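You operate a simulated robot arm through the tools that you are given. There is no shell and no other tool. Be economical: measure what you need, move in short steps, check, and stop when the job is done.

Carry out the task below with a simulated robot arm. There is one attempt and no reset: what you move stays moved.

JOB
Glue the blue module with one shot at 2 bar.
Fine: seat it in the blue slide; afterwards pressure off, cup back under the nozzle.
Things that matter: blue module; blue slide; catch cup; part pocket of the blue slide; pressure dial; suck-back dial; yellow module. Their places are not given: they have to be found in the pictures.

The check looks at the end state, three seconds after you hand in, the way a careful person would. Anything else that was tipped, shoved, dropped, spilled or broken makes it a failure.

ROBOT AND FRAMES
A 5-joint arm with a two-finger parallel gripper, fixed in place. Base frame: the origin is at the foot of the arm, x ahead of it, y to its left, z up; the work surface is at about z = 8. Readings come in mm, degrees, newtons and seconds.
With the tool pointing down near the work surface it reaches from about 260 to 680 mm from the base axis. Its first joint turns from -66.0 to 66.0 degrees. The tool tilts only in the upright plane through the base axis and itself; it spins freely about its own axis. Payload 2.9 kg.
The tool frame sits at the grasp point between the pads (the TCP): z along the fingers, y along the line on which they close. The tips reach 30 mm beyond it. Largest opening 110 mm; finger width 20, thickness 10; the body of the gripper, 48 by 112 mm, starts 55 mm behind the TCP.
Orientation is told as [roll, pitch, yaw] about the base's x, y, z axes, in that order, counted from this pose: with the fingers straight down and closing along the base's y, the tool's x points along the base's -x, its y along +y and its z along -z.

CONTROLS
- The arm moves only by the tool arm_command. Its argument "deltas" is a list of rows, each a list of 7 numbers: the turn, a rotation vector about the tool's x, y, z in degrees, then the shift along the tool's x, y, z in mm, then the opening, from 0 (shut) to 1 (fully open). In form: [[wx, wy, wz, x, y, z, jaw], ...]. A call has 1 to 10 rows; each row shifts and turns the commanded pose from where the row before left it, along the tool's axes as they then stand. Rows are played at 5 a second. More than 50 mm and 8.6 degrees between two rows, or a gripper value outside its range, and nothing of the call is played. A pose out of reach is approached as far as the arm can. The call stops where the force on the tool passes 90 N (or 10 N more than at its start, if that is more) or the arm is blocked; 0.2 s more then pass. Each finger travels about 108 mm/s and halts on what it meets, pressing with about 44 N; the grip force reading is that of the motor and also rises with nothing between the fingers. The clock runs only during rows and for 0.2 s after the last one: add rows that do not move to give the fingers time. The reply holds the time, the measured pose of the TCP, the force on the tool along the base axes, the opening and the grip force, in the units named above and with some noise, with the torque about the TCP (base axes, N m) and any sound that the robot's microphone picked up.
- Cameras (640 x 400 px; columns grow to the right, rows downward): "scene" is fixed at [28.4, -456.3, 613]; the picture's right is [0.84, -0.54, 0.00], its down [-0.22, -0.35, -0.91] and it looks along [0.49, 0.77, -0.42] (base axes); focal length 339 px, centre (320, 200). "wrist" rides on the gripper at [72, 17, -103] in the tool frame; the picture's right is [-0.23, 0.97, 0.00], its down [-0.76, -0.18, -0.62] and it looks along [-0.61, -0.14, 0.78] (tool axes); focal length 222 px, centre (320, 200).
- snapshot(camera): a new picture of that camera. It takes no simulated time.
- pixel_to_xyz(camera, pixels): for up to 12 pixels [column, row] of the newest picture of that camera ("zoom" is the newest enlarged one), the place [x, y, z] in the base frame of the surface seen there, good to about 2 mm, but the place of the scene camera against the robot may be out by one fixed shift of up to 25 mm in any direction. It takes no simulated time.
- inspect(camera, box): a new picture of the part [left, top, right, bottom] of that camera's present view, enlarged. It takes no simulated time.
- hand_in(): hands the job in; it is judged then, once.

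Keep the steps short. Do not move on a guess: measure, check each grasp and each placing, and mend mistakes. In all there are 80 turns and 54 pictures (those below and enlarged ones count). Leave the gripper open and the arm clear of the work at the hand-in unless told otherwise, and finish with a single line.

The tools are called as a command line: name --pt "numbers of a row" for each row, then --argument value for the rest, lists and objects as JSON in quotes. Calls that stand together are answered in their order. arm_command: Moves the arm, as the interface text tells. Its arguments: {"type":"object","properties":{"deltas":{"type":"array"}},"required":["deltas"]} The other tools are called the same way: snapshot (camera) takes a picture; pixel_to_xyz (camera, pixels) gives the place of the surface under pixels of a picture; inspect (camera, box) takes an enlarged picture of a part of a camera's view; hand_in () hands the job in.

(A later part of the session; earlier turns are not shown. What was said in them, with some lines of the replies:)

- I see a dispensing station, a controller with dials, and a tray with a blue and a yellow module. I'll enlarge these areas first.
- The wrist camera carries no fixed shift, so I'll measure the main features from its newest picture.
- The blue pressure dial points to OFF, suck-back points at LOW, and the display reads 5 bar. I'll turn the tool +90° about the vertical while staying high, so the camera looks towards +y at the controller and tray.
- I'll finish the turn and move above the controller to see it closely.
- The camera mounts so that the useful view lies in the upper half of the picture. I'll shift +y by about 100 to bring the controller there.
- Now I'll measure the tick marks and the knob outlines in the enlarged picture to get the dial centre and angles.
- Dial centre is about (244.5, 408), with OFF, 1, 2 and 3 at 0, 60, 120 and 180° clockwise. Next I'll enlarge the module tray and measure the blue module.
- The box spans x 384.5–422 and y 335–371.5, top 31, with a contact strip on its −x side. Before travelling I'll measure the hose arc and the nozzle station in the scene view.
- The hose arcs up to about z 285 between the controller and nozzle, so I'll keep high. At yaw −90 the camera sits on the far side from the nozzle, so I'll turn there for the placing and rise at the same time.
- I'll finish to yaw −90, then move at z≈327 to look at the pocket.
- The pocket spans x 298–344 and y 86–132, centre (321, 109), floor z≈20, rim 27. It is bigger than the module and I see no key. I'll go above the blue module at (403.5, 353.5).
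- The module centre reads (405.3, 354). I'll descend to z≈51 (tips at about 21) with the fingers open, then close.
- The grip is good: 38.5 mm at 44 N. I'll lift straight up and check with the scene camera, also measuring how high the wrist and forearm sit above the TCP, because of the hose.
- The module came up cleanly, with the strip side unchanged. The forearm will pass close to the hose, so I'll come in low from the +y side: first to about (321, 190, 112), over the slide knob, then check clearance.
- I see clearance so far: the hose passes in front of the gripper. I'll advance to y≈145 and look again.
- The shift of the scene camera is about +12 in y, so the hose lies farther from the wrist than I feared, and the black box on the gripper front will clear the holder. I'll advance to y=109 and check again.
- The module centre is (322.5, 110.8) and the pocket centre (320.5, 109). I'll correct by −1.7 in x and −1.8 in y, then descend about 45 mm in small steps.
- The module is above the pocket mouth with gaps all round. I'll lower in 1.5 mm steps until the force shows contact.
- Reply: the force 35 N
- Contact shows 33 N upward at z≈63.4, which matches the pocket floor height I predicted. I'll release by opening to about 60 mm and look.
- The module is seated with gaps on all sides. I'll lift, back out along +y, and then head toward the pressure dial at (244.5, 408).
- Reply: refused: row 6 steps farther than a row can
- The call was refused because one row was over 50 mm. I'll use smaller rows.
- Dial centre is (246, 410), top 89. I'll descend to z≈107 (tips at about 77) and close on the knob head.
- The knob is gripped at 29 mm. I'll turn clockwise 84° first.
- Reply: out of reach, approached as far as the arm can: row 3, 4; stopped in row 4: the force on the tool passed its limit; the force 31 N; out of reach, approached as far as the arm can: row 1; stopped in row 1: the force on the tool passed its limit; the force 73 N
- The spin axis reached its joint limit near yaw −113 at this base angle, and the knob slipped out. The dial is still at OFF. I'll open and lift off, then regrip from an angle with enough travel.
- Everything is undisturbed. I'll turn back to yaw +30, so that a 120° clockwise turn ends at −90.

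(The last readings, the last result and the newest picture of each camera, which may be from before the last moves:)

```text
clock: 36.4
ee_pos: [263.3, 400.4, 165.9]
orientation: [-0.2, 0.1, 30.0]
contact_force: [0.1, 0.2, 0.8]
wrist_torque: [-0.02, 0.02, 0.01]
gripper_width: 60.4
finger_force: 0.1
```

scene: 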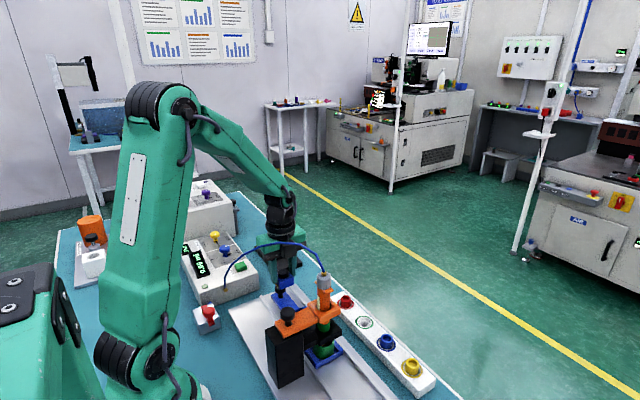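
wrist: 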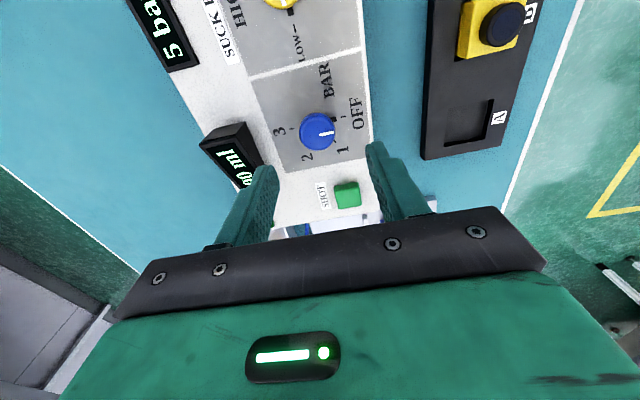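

arm_command --pt "0 0 0 9.1 17.2 0 0.55" --pt "0 0 0 0 0 0 0.55" --pt "0 0 0 0 0 0 0.55"

```text
clock: 37.2
ee_pos: [243.8, 409.0, 167.5]
orientation: [0.0, 0.1, 29.9]
contact_force: [-0.3, 0.4, 0.3]
wrist_torque: [0.0, -0.01, -0.03]
gripper_width: 60.5
finger_force: 0.0
```

I'm over the dial. Descending to z≈106 and closing.

arm_command --pt "0 0 0 -1.2 0.3 20 0.55" --pt "0 0 0 0 0 20 0.55" --pt "0 0 0 0 0 20 0.55" --pt "0 0 0 0 0 0.5 0.55" --pt "0 0 0 0 0 0 0.35" --pt "0 0 0 0 0 0 0.2" --pt "0 0 0 0 0 0 0.15" --pt "0 0 0 0 0 0 0.15" --pt "0 0 0 0 0 0 0.15"

```text
clock: 39.2
ee_pos: [245.7, 410.9, 104.0]
orientation: [0.0, 0.3, 29.9]
contact_force: [7.7, -8.7, -1.8]
wrist_torque: [-0.24, -0.14, 0.04]
gripper_width: 29.2
finger_force: 45.5
```

arm_command --pt "0 0 8.4 0 0 0 0.15" --pt "0 0 8.4 0 0 0 0.15" --pt "0 0 8.4 0 0 0 0.15" --pt "0 0 8.4 0 0 0 0.15" --pt "0 0 8.4 0 0 0 0.15" --pt "0 0 8.4 0 0 0 0.15" --pt "0 0 8.4 0 0 0 0.15" --pt "0 0 0 0 0 0 0.15"

inspect --camera "scene" --box '[170, 225, 250, 275]'

```text
clock: 41.0
ee_pos: [245.4, 409.2, 105.4]
orientation: [-0.3, 0.0, -29.2]
contact_force: [18.7, -13.9, -26.8]
wrist_torque: [-0.33, -0.46, -0.01]
gripper_width: 29.5
finger_force: 45.2
```

```text
8.00 times, centred on (210, 250) of scene
```

zoom: 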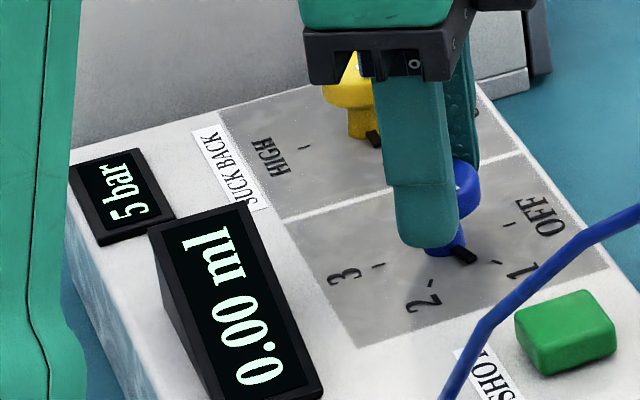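

The dial follows: its pointer now aims at 1 after 59°. I'll turn another 61°.

arm_command --pt "0 0 8.4 0 0 0 0.15" --pt "0 0 8.4 0 0 0 0.15" --pt "0 0 8.4 0 0 0 0.15" --pt "0 0 8.4 0 0 0 0.15" --pt "0 0 8.4 0 0 0 0.15" --pt "0 0 8.4 0 0 0 0.15" --pt "0 0 8.4 0 0 0 0.15" --pt "0 0 2 0 0 0 0.15" --pt "0 0 0 0 0 0 0.15"

inspect --camera "scene" --box '[170, 225, 250, 275]'

```text
clock: 43.0
ee_pos: [245.4, 409.3, 105.0]
orientation: [-0.2, -0.3, -89.7]
contact_force: [-2.5, -14.3, -8.7]
wrist_torque: [-0.88, 0.11, -0.04]
gripper_width: 29.4
finger_force: 44.7
```

```text
8.00 times, centred on (210, 250) of scene
```

zoom: 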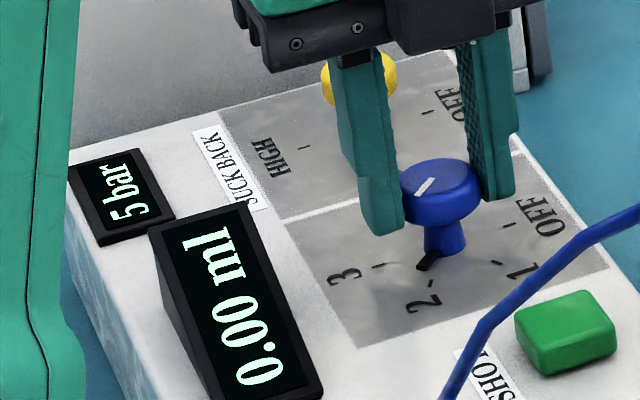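

The pointer is near 2. I'll release, rise and check it with the wrist camera, which looks almost straight down there.

arm_command --pt "0 0 0 0 0 0 0.35" --pt "0 0 0 0 0 0 0.55" --pt "0 0 0 0 0 0 0.55" --pt "0 0 0 0 0 -20 0.55" --pt "0 0 0 0 0 -20 0.55" --pt "0 0 0 0 0 -15 0.55" --pt "0 0 0 0 0 0 0.55"

inspect --camera "wrist" --box '[270, 80, 380, 170]'

```text
clock: 44.6
ee_pos: [245.2, 410.9, 158.9]
orientation: [-0.1, -0.1, -89.8]
contact_force: [0.3, -0.6, -0.7]
wrist_torque: [0.01, -0.02, -0.01]
gripper_width: 60.7
finger_force: 0.0
```

```text
4.44 times, centred on (325, 125) of wrist
```

zoom: 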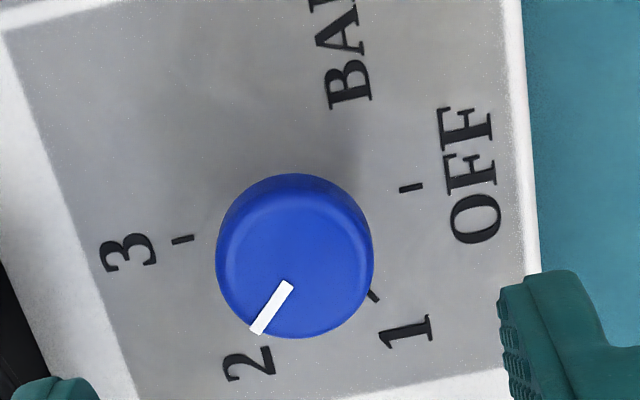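

pixel_to_xyz --camera "zoom" --pixels '[[282, 289], [258, 328], [270, 308], [411, 188], [183, 239], [374, 296], [294, 255], [218, 262], [372, 240], [290, 338]]'

inspect --camera "wrist" --box '[295, 110, 335, 160]'

```text
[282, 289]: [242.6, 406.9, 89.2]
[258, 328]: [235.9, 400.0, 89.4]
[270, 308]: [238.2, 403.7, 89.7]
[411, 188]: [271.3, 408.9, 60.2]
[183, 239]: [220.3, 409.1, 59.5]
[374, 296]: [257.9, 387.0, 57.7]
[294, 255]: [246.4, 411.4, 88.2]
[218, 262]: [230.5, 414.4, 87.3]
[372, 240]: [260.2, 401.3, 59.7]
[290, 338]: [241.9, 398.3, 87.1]
```

```text
8.00 times, centred on (315, 135) of wrist
```

zoom: 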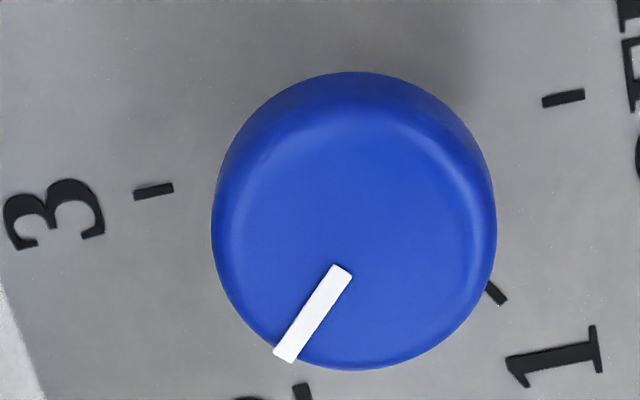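

The mark reads about 135°, so the dial is slightly past 2 (120°). The earlier slip evidently moved it a little. I'll regrip and turn back about 15°.

arm_command --pt "0 0 0 0 0 20 0.55" --pt "0 0 0 0 0 20 0.55" --pt "0 0 0 0 0 13 0.55" --pt "0 0 0 0 0 0 0.4" --pt "0 0 0 0 0 0 0.2" --pt "0 0 0 0 0 0 0.15" --pt "0 0 0 0 0 0 0.15" --pt "0 0 0 0 0 0 0.15"

arm_command --pt "0 0 -5 0 0 0 0.15" --pt "0 0 -5 0 0 0 0.15" --pt "0 0 -5 0 0 0 0.15" --pt "0 0 0 0 0 0 0.15" --pt "0 0 0 0 0 0 0.3" --pt "0 0 0 0 0 0 0.55" --pt "0 0 0 0 0 0 0.55" --pt "0 0 0 0 0 -27 0.55" --pt "0 0 0 0 0 -27 0.55" --pt "0 0 0 0 0 0 0.55"

inspect --camera "wrist" --box '[285, 100, 355, 175]'

```text
clock: 46.4
ee_pos: [245.0, 408.1, 104.9]
orientation: [-0.2, -0.3, -89.5]
contact_force: [-37.5, 0.0, 4.7]
wrist_torque: [0.5, 0.9, -0.01]
gripper_width: 29.3
finger_force: 44.9
```

```text
clock: 48.6
ee_pos: [249.0, 410.5, 160.4]
orientation: [0.0, -0.2, -74.8]
contact_force: [-0.2, 0.4, -0.2]
wrist_torque: [0.0, -0.02, 0.0]
gripper_width: 60.2
finger_force: 0.1
```

```text
5.33 times, centred on (320, 138) of wrist
```

zoom: 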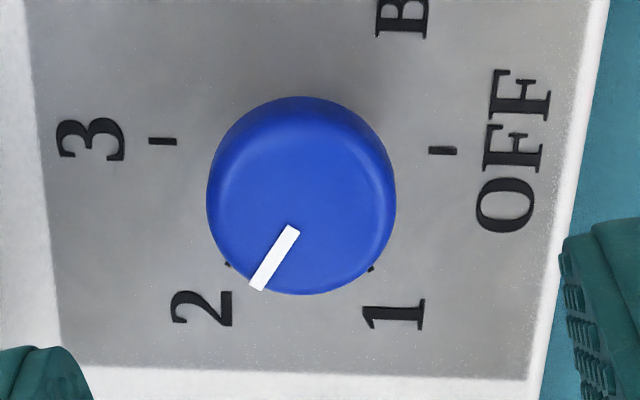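

The mark is now at 120° from OFF, which is exactly 2 bar. I'll check the display and the nozzle area in the scene view.

inspect --camera "scene" --box '[170, 225, 370, 365]'

```text
2.86 times, centred on (270, 295) of scene
```

zoom: 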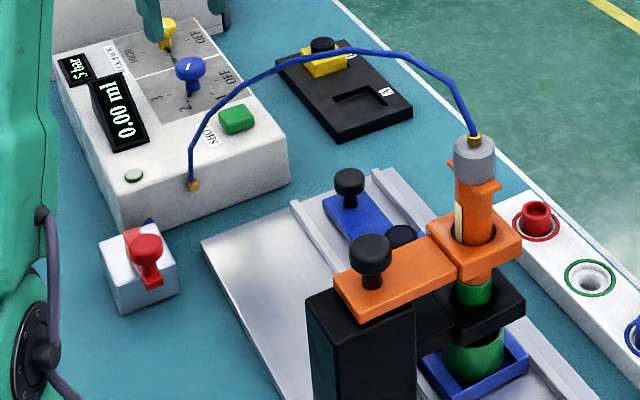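

pixel_to_xyz --camera "zoom" --pixels '[[349, 175], [402, 233], [462, 145], [488, 146], [450, 216], [520, 245], [433, 250], [487, 272], [505, 340], [419, 360], [372, 248], [475, 355]]'

```text
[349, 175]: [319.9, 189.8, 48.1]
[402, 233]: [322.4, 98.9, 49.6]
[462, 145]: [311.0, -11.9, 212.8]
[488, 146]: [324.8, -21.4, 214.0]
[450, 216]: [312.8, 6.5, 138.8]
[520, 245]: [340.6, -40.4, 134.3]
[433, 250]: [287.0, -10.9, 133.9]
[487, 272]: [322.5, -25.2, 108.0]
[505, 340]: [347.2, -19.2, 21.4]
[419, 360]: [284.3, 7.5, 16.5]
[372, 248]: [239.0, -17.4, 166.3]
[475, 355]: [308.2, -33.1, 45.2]
```

inspect --camera "scene" --box '[300, 270, 370, 370]'

```text
4.00 times, centred on (335, 320) of scene
```

zoom: 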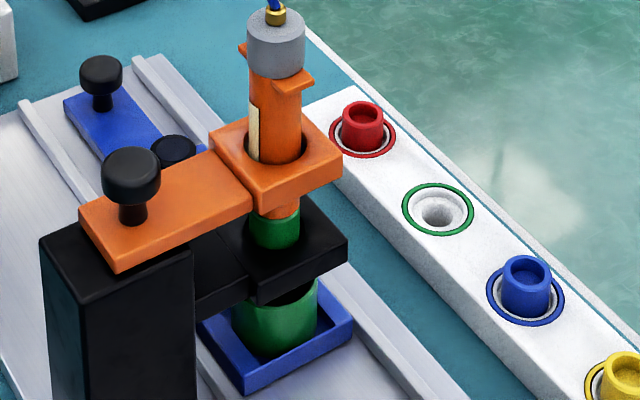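

pixel_to_xyz --camera "zoom" --pixels '[[275, 345], [235, 310], [316, 305], [243, 392], [352, 325], [258, 235], [298, 225], [275, 238], [248, 40], [304, 35], [276, 70], [275, 150]]'

```text
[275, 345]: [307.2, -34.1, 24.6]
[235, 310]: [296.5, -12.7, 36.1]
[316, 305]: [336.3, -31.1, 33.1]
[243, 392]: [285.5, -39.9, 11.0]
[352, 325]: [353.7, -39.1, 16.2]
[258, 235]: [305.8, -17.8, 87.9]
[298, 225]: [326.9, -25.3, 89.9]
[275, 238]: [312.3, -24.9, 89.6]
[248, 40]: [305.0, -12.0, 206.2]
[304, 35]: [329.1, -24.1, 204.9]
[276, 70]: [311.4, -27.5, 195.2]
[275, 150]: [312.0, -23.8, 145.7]
```

Cup centre and nozzle axis both lie at y≈−3 and the pocket centre at 109, so the slide must travel about −112 in y. I'll go above the slide knob at (320, 204).

arm_command --pt "0 0 7.6 0 0 0 0.55" --pt "0 0 7.5 0 0 0 0.55" --pt "0 0 0 -25 25 0 0.55" --pt "0 0 0 -30 25 0 0.55" --pt "0 0 0 -37 21 0 0.55" --pt "0 0 0 -38 0 0 0.55" --pt "0 0 0 -38 0 0 0.55" --pt "0 0 0 -38.5 0 -5 0.55" --pt "0 0 0 0 0 0 0.55"

inspect --camera "wrist" --box '[260, 90, 380, 200]'

```text
clock: 50.6
ee_pos: [320.7, 204.4, 166.8]
orientation: [-0.1, -0.1, -89.8]
contact_force: [-0.3, 0.0, -0.5]
wrist_torque: [0.01, 0.01, -0.01]
gripper_width: 60.6
finger_force: 0.0
```

```text
3.64 times, centred on (320, 145) of wrist
```

zoom: 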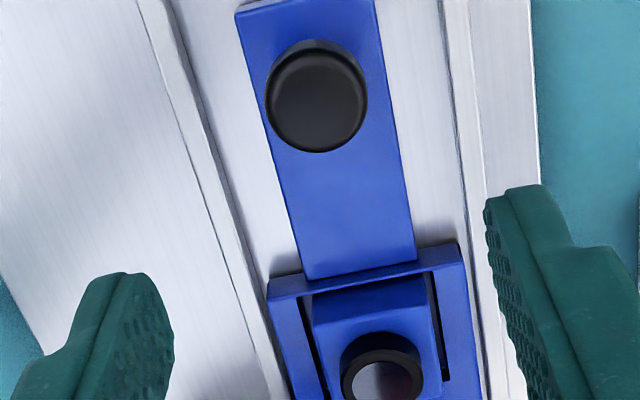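

pixel_to_xyz --camera "zoom" --pixels '[[316, 100], [270, 100], [364, 95], [314, 148], [316, 50], [380, 365], [315, 310], [430, 290], [305, 277], [415, 258]]'

```text
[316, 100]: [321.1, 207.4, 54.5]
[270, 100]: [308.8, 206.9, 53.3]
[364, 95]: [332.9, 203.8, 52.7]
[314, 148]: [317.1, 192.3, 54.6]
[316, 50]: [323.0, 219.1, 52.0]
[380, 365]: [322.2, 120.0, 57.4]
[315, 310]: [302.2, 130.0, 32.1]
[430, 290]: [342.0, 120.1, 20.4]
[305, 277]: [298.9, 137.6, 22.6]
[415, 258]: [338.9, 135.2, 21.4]
```

Knob centre is (321, 206), top 54. I'll descend to z≈74 and close on it.

arm_command --pt "0 0 0 1.2 0.3 30 0.55" --pt "0 0 0 0 0 30 0.55" --pt "0 0 0 0 0 25 0.55" --pt "0 0 0 0 0 7 0.55" --pt "0 0 0 0 0 0 0.4" --pt "0 0 0 0 0 0 0.2" --pt "0 0 0 0 0 0 0.15" --pt "0 0 0 0 0 0 0.15" --pt "0 0 0 0 0 0 0.15"

```text
clock: 52.6
ee_pos: [320.0, 204.1, 75.3]
orientation: [0.1, 0.0, -89.8]
contact_force: [20.8, 0.1, -12.1]
wrist_torque: [-0.2, -0.58, -0.02]
gripper_width: 26.9
finger_force: 44.7
```

The knob is gripped. I'll slide it −y by 56 mm in 7 mm steps and check the force.

arm_command --pt "0 0 0 -3 0.5 -0.5 0.15" --pt "0 0 0 -5 0 0 0.15" --pt "0 0 0 -6 0 0 0.15" --pt "0 0 0 -7 0 0 0.15" --pt "0 0 0 -7 0 0 0.15" --pt "0 0 0 -7 0 0 0.15" --pt "0 0 0 -7 0 0 0.15" --pt "0 0 0 -7 0 0 0.15" --pt "0 0 0 -5 0 0 0.15" --pt "0 0 0 -2 0 0 0.15"

inspect --camera "scene" --box '[220, 220, 380, 390]'

```text
clock: 54.8
ee_pos: [320.0, 150.7, 76.9]
orientation: [0.0, 0.1, -89.9]
contact_force: [-1.3, 1.4, 39.3]
wrist_torque: [-0.1, 0.07, 0.02]
gripper_width: 25.8
finger_force: 45.3
```

```text
2.35 times, centred on (300, 305) of scene
```

zoom: 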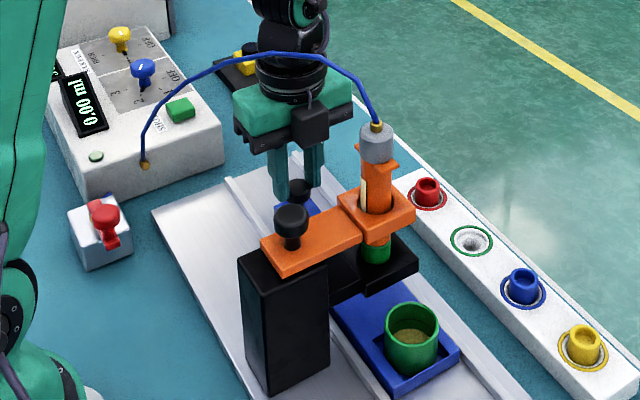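

The slide runs smoothly with the cup moving out. Upward force is 39 N, so I'll raise 1 mm and continue another 48 mm, then check.

arm_command --pt "0 0 0 -3 0 -1 0.15" --pt "0 0 0 -6 0 0 0.15" --pt "0 0 0 -7 0 0 0.15" --pt "0 0 0 -7 0 0 0.15" --pt "0 0 0 -7 0 0 0.15" --pt "0 0 0 -7 0 0 0.15" --pt "0 0 0 -6 0 0 0.15" --pt "0 0 0 -5 0 0 0.15" --pt "0 0 0 0 0 0 0.15"

```text
clock: 56.8
ee_pos: [319.2, 100.2, 78.2]
orientation: [0.0, 0.0, -89.8]
contact_force: [-2.9, 0.0, 43.0]
wrist_torque: [-0.18, 0.18, 0.04]
gripper_width: 26.1
finger_force: 44.8
```

arm_command --pt "0 0 0 -2 0 0 0.15" --pt "0 0 0 -2 0 0 0.15" --pt "0 0 0 -2 0 0 0.15" --pt "0 0 0 0 0 0 0.15"

inspect --camera "scene" --box '[270, 270, 390, 390]'

```text
clock: 57.8
ee_pos: [320.6, 95.3, 77.0]
orientation: [0.0, -0.1, -89.8]
contact_force: [-2.8, 0.2, 39.6]
wrist_torque: [0.06, 0.06, -0.03]
gripper_width: 26.2
finger_force: 44.8
```

```text
3.33 times, centred on (330, 330) of scene
```

zoom: 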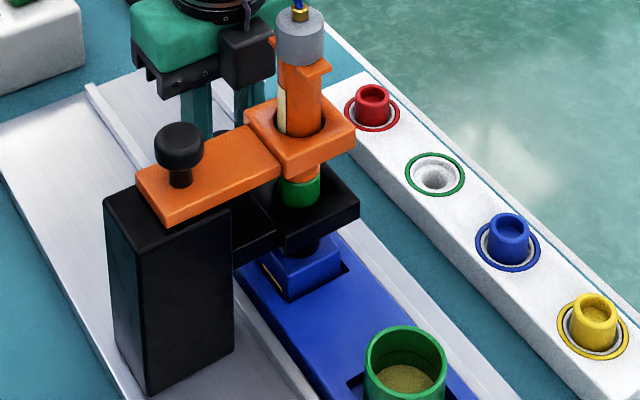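

pixel_to_xyz --camera "zoom" --pixels '[[290, 290], [342, 266], [300, 285], [320, 275], [292, 240], [312, 255], [300, 205], [405, 395], [350, 280], [270, 265], [280, 275], [310, 245]]'

```text
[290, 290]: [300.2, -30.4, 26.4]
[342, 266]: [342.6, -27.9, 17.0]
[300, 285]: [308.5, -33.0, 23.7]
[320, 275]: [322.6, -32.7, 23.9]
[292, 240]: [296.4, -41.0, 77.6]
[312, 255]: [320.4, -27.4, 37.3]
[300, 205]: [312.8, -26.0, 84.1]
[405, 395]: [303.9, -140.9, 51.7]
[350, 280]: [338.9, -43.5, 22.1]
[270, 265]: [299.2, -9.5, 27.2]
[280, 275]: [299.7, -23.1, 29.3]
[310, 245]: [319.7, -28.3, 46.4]
```

The module centre is within about 1.5 mm of the nozzle axis. I'll move 1.2 mm more, release, and lift out along +y.

arm_command --pt "0 0 0 -1.2 0 0 0.15" --pt "0 0 0 0 0 0 0.15" --pt "0 0 0 0 0 0 0.35" --pt "0 0 0 0 0 0 0.5" --pt "0 0 0 0 0 0 0.5" --pt "0 0 0 0 0 -20 0.5" --pt "0 0 0 0 0 -20 0.5" --pt "0 0 0 40 0 0 0.5" --pt "0 0 0 45 0 0 0.5" --pt "0 0 0 45 0 0 0.5"

inspect --camera "scene" --box '[250, 240, 390, 390]'

```text
clock: 60.0
ee_pos: [321.2, 224.6, 117.5]
orientation: [-0.2, -0.1, -89.7]
contact_force: [-0.8, 1.1, 0.1]
wrist_torque: [-0.03, 0.0, 0.0]
gripper_width: 54.9
finger_force: 0.0
```

```text
2.67 times, centred on (320, 315) of scene
```

zoom: 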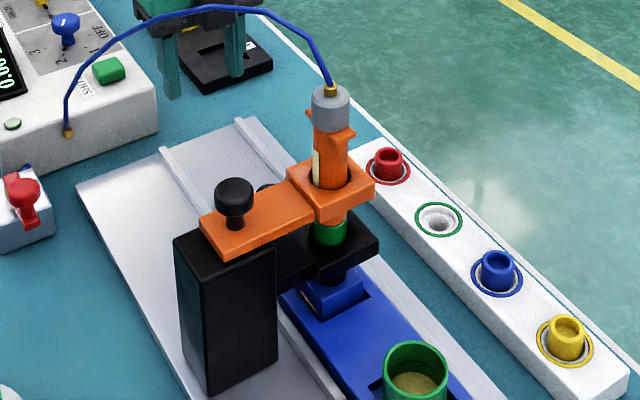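

The module sits under the nozzle and the cup is clear. Next is the SHOT button at (260.5, 322), top z 73: I'll close the fingers and hover above it.

arm_command --pt "0 0 0 10 0 -25 0.3" --pt "0 0 0 30 -20 0 0.1" --pt "0 0 0 30 -20 0 0" --pt "0 0 0 27.5 -20.8 0 0" --pt "0 0 0 0 0 0 0" --pt "0 0 0 0 0 0 0"

snapshot --camera "wrist"

pixel_to_xyz --camera "wrist" --pixels '[[320, 140], [310, 140], [330, 140], [320, 155], [305, 155]]'

```text
clock: 61.4
ee_pos: [253.9, 322.9, 143.8]
orientation: [-0.1, -0.1, -89.7]
contact_force: [-0.5, 0.5, 0.2]
wrist_torque: [-0.01, 0.01, 0.03]
gripper_width: 0.0
finger_force: 37.5
```

```text
7 pictures are left
```

wrist: 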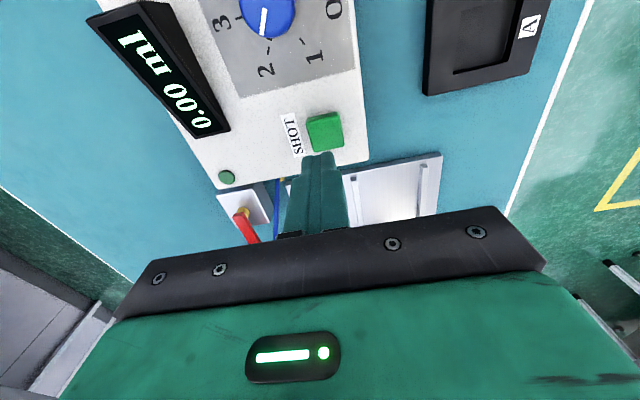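

```text
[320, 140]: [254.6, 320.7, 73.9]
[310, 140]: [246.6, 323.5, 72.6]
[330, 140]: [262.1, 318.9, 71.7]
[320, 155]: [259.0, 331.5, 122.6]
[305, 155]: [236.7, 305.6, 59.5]
```

pixel_to_xyz --camera "wrist" --pixels '[[325, 132], [309, 120], [337, 114], [341, 141], [315, 149]]'

```text
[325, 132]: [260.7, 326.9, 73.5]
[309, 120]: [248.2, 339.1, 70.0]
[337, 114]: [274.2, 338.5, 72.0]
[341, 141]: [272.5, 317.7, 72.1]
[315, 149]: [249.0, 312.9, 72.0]
```

The button centre is (261, 326). I'll correct sideways and come down to just above it.

arm_command --pt "0 0 0 3 6 10 0" --pt "0 0 0 0 0 15 0" --pt "0 0 0 0 0 7 0" --pt "0 0 0 0 0 0 0"

```text
clock: 62.4
ee_pos: [262.4, 324.5, 109.9]
orientation: [0.0, -0.1, -89.8]
contact_force: [0.6, 0.9, 0.1]
wrist_torque: [-0.05, -0.01, 0.0]
gripper_width: 0.2
finger_force: 38.1
```

Now a gentle press in 1 mm steps, watching force and sound.

arm_command --pt "0 0 0 0 0 2 0" --pt "0 0 0 0 0 1.5 0" --pt "0 0 0 0 0 1 0" --pt "0 0 0 0 0 1 0" --pt "0 0 0 0 0 1 0"

```text
clock: 63.6
ee_pos: [263.4, 324.5, 102.4]
orientation: [-0.1, -0.1, -89.7]
contact_force: [-0.4, 0.4, -0.1]
wrist_torque: [-0.01, 0.01, 0.05]
gripper_width: 0.0
finger_force: 37.8
```

arm_command --pt "0 0 0 0 0 1 0" --pt "0 0 0 0 0 1 0"

```text
clock: 64.2
ee_pos: [264.0, 323.3, 101.9]
orientation: [-0.1, -0.1, -89.7]
contact_force: [0.0, 0.8, 1.7]
wrist_torque: [0.04, -0.06, 0.03]
gripper_width: 0.0
finger_force: 37.7
```

arm_command --pt "0 0 0 0 0 1 0" --pt "0 0 0 0 0 1 0"

```text
clock: 64.8
ee_pos: [263.1, 325.0, 99.0]
orientation: [-0.1, -0.2, -89.7]
contact_force: [0.3, -1.9, 3.3]
wrist_torque: [-0.04, 0.0, -0.01]
gripper_width: 0.0
finger_force: 38.3
heard: click
```

I heard a click, so the shot was triggered. Rising straight up, then I'll check the display and nozzle.

arm_command --pt "0 0 0 0 0 -5 0" --pt "0 0 0 0 0 -20 0" --pt "0 0 0 0 0 -25 0" --pt "0 0 0 0 0 0 0" --pt "0 0 0 0 0 0 0" --pt "0 0 0 0 0 0 0"

inspect --camera "scene" --box '[170, 230, 370, 365]'

```text
clock: 66.2
ee_pos: [266.3, 324.8, 148.7]
orientation: [-0.1, -0.2, -89.9]
contact_force: [-0.8, 0.2, 0.5]
wrist_torque: [0.0, -0.01, 0.01]
gripper_width: 0.0
finger_force: 37.3
```

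```text
2.96 times, centred on (270, 298) of scene
```

zoom: 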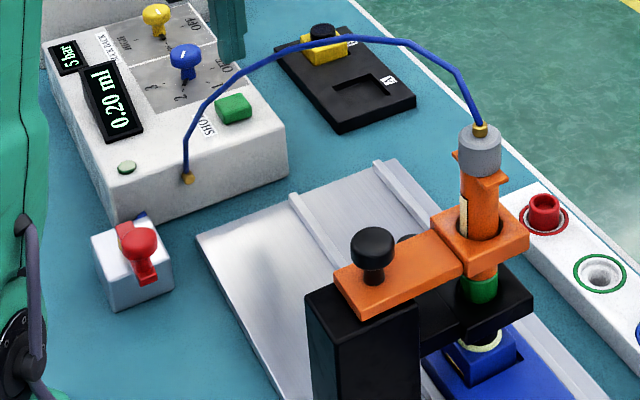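

Display reads 0.20 ml and a glue ring lies on the module: one shot done. Now I'll bring the slide back. First I'll return above the track with the fingers opening.

arm_command --pt "0 0 0 -20 18 0 0.2" --pt "0 0 0 -30 18 0 0.5" --pt "0 0 0 -30 19 0 0.5" --pt "0 0 0 -21 0 20 0.5" --pt "0 0 0 0 0 11 0.5" --pt "0 0 0 0 0 0 0.5"

```text
clock: 67.6
ee_pos: [319.6, 223.8, 116.4]
orientation: [-0.1, -0.1, -89.8]
contact_force: [0.7, 0.7, -0.2]
wrist_torque: [-0.02, 0.04, 0.0]
gripper_width: 54.9
finger_force: 0.0
```

arm_command --pt "0 0 0 -40 0.8 0 0.5" --pt "0 0 0 -45 0 0 0.5" --pt "0 0 0 -30 0 0 0.5" --pt "0 0 0 -15 0 0 0.5" --pt "0 0 0 0 0 0 0.5"

inspect --camera "wrist" --box '[240, 80, 400, 230]'

pixel_to_xyz --camera "zoom" --pixels '[[320, 250], [320, 230], [320, 270], [300, 250], [340, 250]]'

```text
clock: 68.8
ee_pos: [321.2, 93.6, 118.4]
orientation: [-0.1, -0.1, -89.8]
contact_force: [-0.1, 0.5, 0.8]
wrist_torque: [-0.02, 0.0, 0.01]
gripper_width: 54.8
finger_force: 0.1
```

```text
2.67 times, centred on (320, 155) of wrist
```

zoom: 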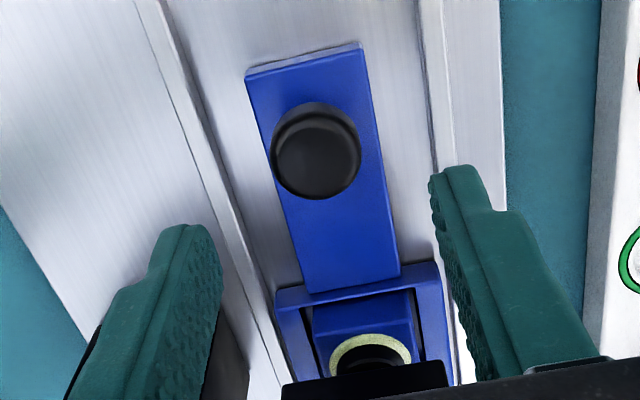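

```text
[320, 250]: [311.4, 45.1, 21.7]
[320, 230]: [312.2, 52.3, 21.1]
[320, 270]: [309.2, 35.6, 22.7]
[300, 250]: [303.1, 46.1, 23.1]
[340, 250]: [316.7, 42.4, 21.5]
```

pixel_to_xyz --camera "zoom" --pixels '[[317, 153], [276, 155], [358, 150], [317, 195], [316, 113], [370, 345]]'

```text
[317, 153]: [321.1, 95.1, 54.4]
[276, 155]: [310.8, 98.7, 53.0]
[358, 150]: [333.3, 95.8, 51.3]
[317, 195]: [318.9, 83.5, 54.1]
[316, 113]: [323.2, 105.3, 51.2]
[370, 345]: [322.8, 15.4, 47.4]
```

The knob is at (321.3, 95). I'll descend to z≈77 and grip it.

arm_command --pt "0 0 0 1 0 15 0.5" --pt "0 0 0 0 0 15 0.5" --pt "0 0 0 0 0 11 0.5" --pt "0 0 0 0 0 0 0.5" --pt "0 0 0 0 0 0 0.3" --pt "0 0 0 0 0 0 0.15" --pt "0 0 0 0 0 0 0.15" --pt "0 0 0 0 0 0 0.15"

```text
clock: 70.6
ee_pos: [319.8, 94.5, 74.7]
orientation: [-0.2, -0.1, -89.7]
contact_force: [-12.7, 1.9, 4.9]
wrist_torque: [0.09, 0.4, 0.01]
gripper_width: 26.5
finger_force: 44.8
```

Gripped. I'll slide back +y in smooth steps, 111 mm in total.

arm_command --pt "0 0 0 3 0 -0.5 0.15" --pt "0 0 0 5 0 0 0.15" --pt "0 0 0 6 0 0 0.15" --pt "0 0 0 7 0 0 0.15" --pt "0 0 0 7 0 0 0.15" --pt "0 0 0 7 0 0 0.15" --pt "0 0 0 7 0 0 0.15" --pt "0 0 0 7 0 0 0.15" --pt "0 0 0 5 0 0 0.15" --pt "0 0 0 2 0 0 0.15"

arm_command --pt "0 0 0 3 0 0 0.15" --pt "0 0 0 6 0 0 0.15" --pt "0 0 0 7 0 0 0.15" --pt "0 0 0 7 0 0 0.15" --pt "0 0 0 7 0 0 0.15" --pt "0 0 0 7 0 0 0.15" --pt "0 0 0 6 0 0 0.15" --pt "0 0 0 5 0 0 0.15" --pt "0 0 0 3 0 0 0.15" --pt "0 0 0 2 0 0 0.15"

arm_command --pt "0 0 0 1 0 0 0.15" --pt "0 0 0 0 0 0 0.15"

inspect --camera "scene" --box '[300, 270, 370, 370]'

pixel_to_xyz --camera "zoom" --pixels '[[275, 345], [235, 310], [316, 305], [243, 392], [352, 325], [243, 388], [250, 385], [320, 350], [270, 375]]'

```text
clock: 72.8
ee_pos: [320.5, 152.4, 77.0]
orientation: [-0.3, -0.1, -89.8]
contact_force: [-8.8, -0.2, -8.9]
wrist_torque: [-0.26, 0.32, -0.01]
gripper_width: 25.9
finger_force: 45.1
```

```text
clock: 75.0
ee_pos: [320.4, 203.8, 77.9]
orientation: [-0.1, -0.1, -89.8]
contact_force: [-2.0, -8.9, -11.3]
wrist_torque: [0.04, -0.02, 0.12]
gripper_width: 25.5
finger_force: 44.9
```

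```text
clock: 75.6
ee_pos: [320.6, 203.8, 77.7]
orientation: [-0.3, -0.1, -90.0]
contact_force: [-3.5, -29.6, 13.6]
wrist_torque: [-0.82, 0.14, -0.02]
gripper_width: 25.8
finger_force: 45.1
```

```text
4.00 times, centred on (335, 320) of scene
```

zoom: 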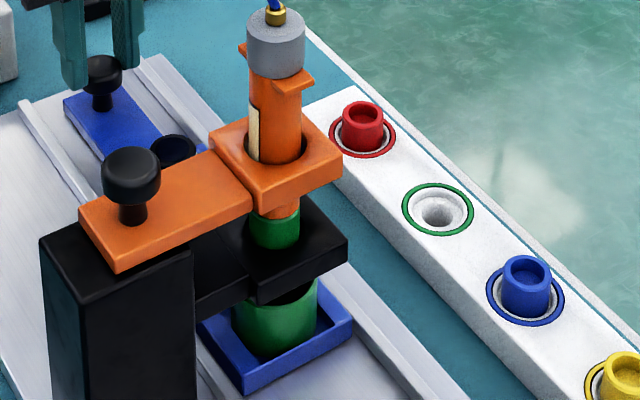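

```text
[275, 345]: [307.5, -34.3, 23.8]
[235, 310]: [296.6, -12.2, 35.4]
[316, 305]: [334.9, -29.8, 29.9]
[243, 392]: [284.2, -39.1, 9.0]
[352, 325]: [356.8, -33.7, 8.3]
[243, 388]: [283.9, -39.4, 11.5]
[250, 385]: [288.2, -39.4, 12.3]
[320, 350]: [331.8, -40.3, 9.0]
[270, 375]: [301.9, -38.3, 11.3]
```

The slide is back exactly where it was, against its end stop, with the cup under the nozzle. I'll release, rise and go to the pressure dial.

arm_command --pt "0 0 0 0 0 0 0.35" --pt "0 0 0 0 0 0 0.55" --pt "0 0 0 0 0 0 0.55" --pt "0 0 0 0 0 -40 0.55" --pt "0 0 0 0 0 -43 0.55" --pt "0 0 0 40 0 0 0.55" --pt "0 0 0 40 0 0 0.55" --pt "0 0 0 40 -20 0 0.55" --pt "0 0 0 40 -27 0 0.55" --pt "0 0 0 40 -27 0 0.55"

arm_command --pt "0 0 0 5 0 0 0.55" --pt "0 0 0 0 0 0 0.55" --pt "0 0 0 0 0 0 0.55"

```text
clock: 77.8
ee_pos: [243.0, 404.6, 159.5]
orientation: [0.0, -0.1, -89.8]
contact_force: [-0.1, 0.3, -0.3]
wrist_torque: [0.0, -0.02, -0.03]
gripper_width: 60.6
finger_force: 0.0
```

```text
clock: 78.6
ee_pos: [244.6, 409.5, 161.0]
orientation: [-0.1, -0.1, -89.8]
contact_force: [-0.5, -0.4, -0.6]
wrist_torque: [0.0, -0.02, -0.03]
gripper_width: 60.5
finger_force: 0.1
```

I'm over the dial. Descend, grip, then turn counter-clockwise.

arm_command --pt "0 0 0 0.3 0.5 20 0.55" --pt "0 0 0 0 0 20 0.55" --pt "0 0 0 0 0 15 0.55" --pt "0 0 0 0 0 0 0.4" --pt "0 0 0 0 0 0 0.2" --pt "0 0 0 0 0 0 0.15" --pt "0 0 0 0 0 0 0.15" --pt "0 0 0 0 0 0 0.15"

arm_command --pt "0 0 -8.4 0 0 0 0.15" --pt "0 0 -8.4 0 0 0 0.15" --pt "0 0 -8.4 0 0 0 0.15" --pt "0 0 -8.4 0 0 0 0.15" --pt "0 0 -8.4 0 0 0 0.15" --pt "0 0 -8.4 0 0 0 0.15" --pt "0 0 -8.4 0 0 0 0.15" --pt "0 0 0 0 0 0 0.15"

arm_command --pt "0 0 -8.4 0 0 0 0.15" --pt "0 0 -8.4 0 0 0 0.15" --pt "0 0 -8.4 0 0 0 0.15" --pt "0 0 -8.4 0 0 0 0.15" --pt "0 0 -8.4 0 0 0 0.15" --pt "0 0 -8.4 0 0 0 0.15" --pt "0 0 -8.4 0 0 0 0.15" --pt "0 0 -2.4 0 0 0 0.15" --pt "0 0 0 0 0 0 0.15"

```text
clock: 80.4
ee_pos: [245.6, 407.7, 103.8]
orientation: [-0.1, -0.3, -89.6]
contact_force: [-20.0, -1.5, 3.4]
wrist_torque: [-0.17, 0.52, 0.02]
gripper_width: 29.6
finger_force: 45.1
```

```text
clock: 82.2
ee_pos: [245.7, 409.3, 104.5]
orientation: [-0.1, 0.1, -31.2]
contact_force: [16.9, -17.3, -7.5]
wrist_torque: [-0.34, -0.44, 0.04]
gripper_width: 29.7
finger_force: 44.8
```

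```text
clock: 84.2
ee_pos: [246.4, 410.0, 104.0]
orientation: [0.1, -0.1, 30.3]
contact_force: [22.7, 6.6, -24.4]
wrist_torque: [0.22, -0.59, -0.12]
gripper_width: 29.3
finger_force: 45.1
```

Turned 120°. I'll release, rise and inspect the dial.

arm_command --pt "0 0 0 0 0 0 0.35" --pt "0 0 0 0 0 0 0.55" --pt "0 0 0 0 0 0 0.55" --pt "0 0 0 0 0 -25 0.55" --pt "0 0 0 0 0 -30 0.55" --pt "0 0 0 0 0 0 0.55"

inspect --camera "wrist" --box '[270, 90, 370, 180]'

```text
clock: 85.6
ee_pos: [246.3, 411.8, 161.0]
orientation: [-0.1, 0.1, 30.2]
contact_force: [-0.1, -0.4, 0.8]
wrist_torque: [-0.02, 0.02, 0.01]
gripper_width: 60.4
finger_force: 0.0
```

```text
4.44 times, centred on (320, 135) of wrist
```

zoom: 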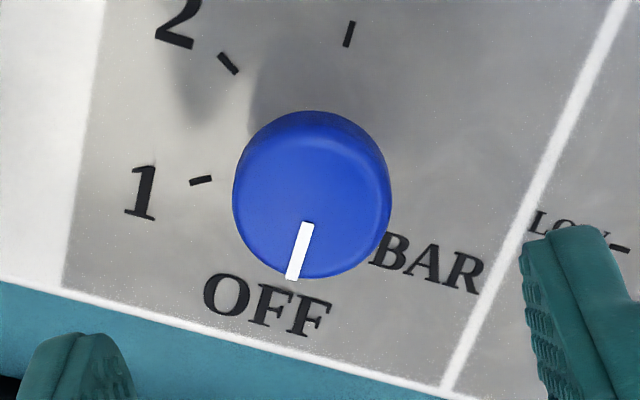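

The mark lines up with OFF within about 2°. I'll raise the arm clear with the gripper open and take a final look.

arm_command --pt "0 0 0 0 0 -45 0.7" --pt "0 0 0 0 0 -45 1" --pt "0 0 0 0 0 -45 1" --pt "0 0 0 0 0 0 1" --pt "0 0 0 0 0 0 1"

inspect --camera "scene" --box '[160, 215, 450, 395]'

inspect --camera "scene" --box '[170, 225, 290, 310]'

```text
clock: 86.8
ee_pos: [246.0, 413.3, 293.6]
orientation: [-0.1, 0.0, 30.2]
contact_force: [0.7, 0.9, -0.6]
wrist_torque: [-0.02, 0.0, 0.01]
gripper_width: 110.0
finger_force: 0.1
```

```text
2.21 times, centred on (305, 305) of scene
```

zoom: 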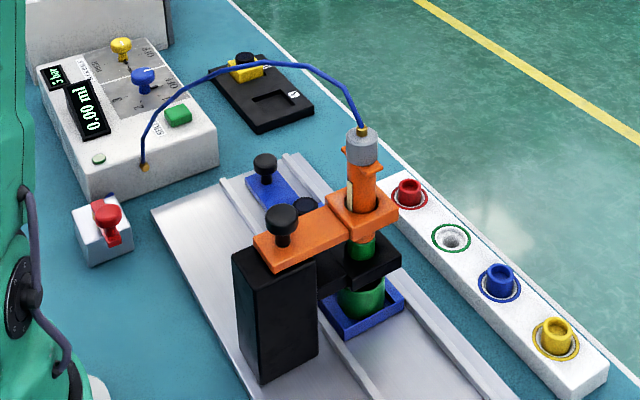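

```text
4.71 times, centred on (230, 268) of scene
```

zoom: 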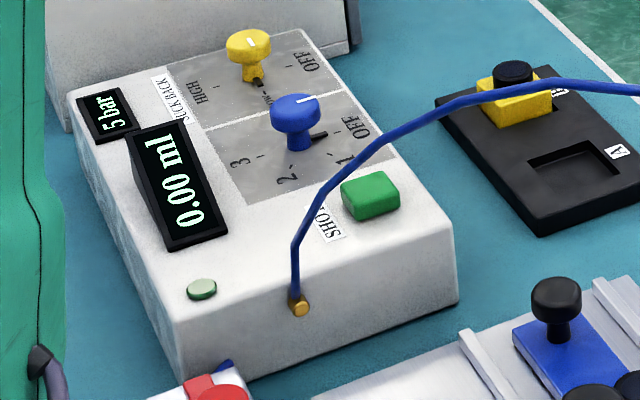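

The pressure is off and the display has reset to 0.00 ml. The cup is under the nozzle, the module is seated with its glue, and suck-back and the yellow module are untouched. I'm handing in.

hand_in

```text
The job is handed in.
```

The blue module is seated in the blue slide and glued with one shot at 2 bar (0.20 ml); the pressure is off, the cup is back under the nozzle, and the job is handed in.
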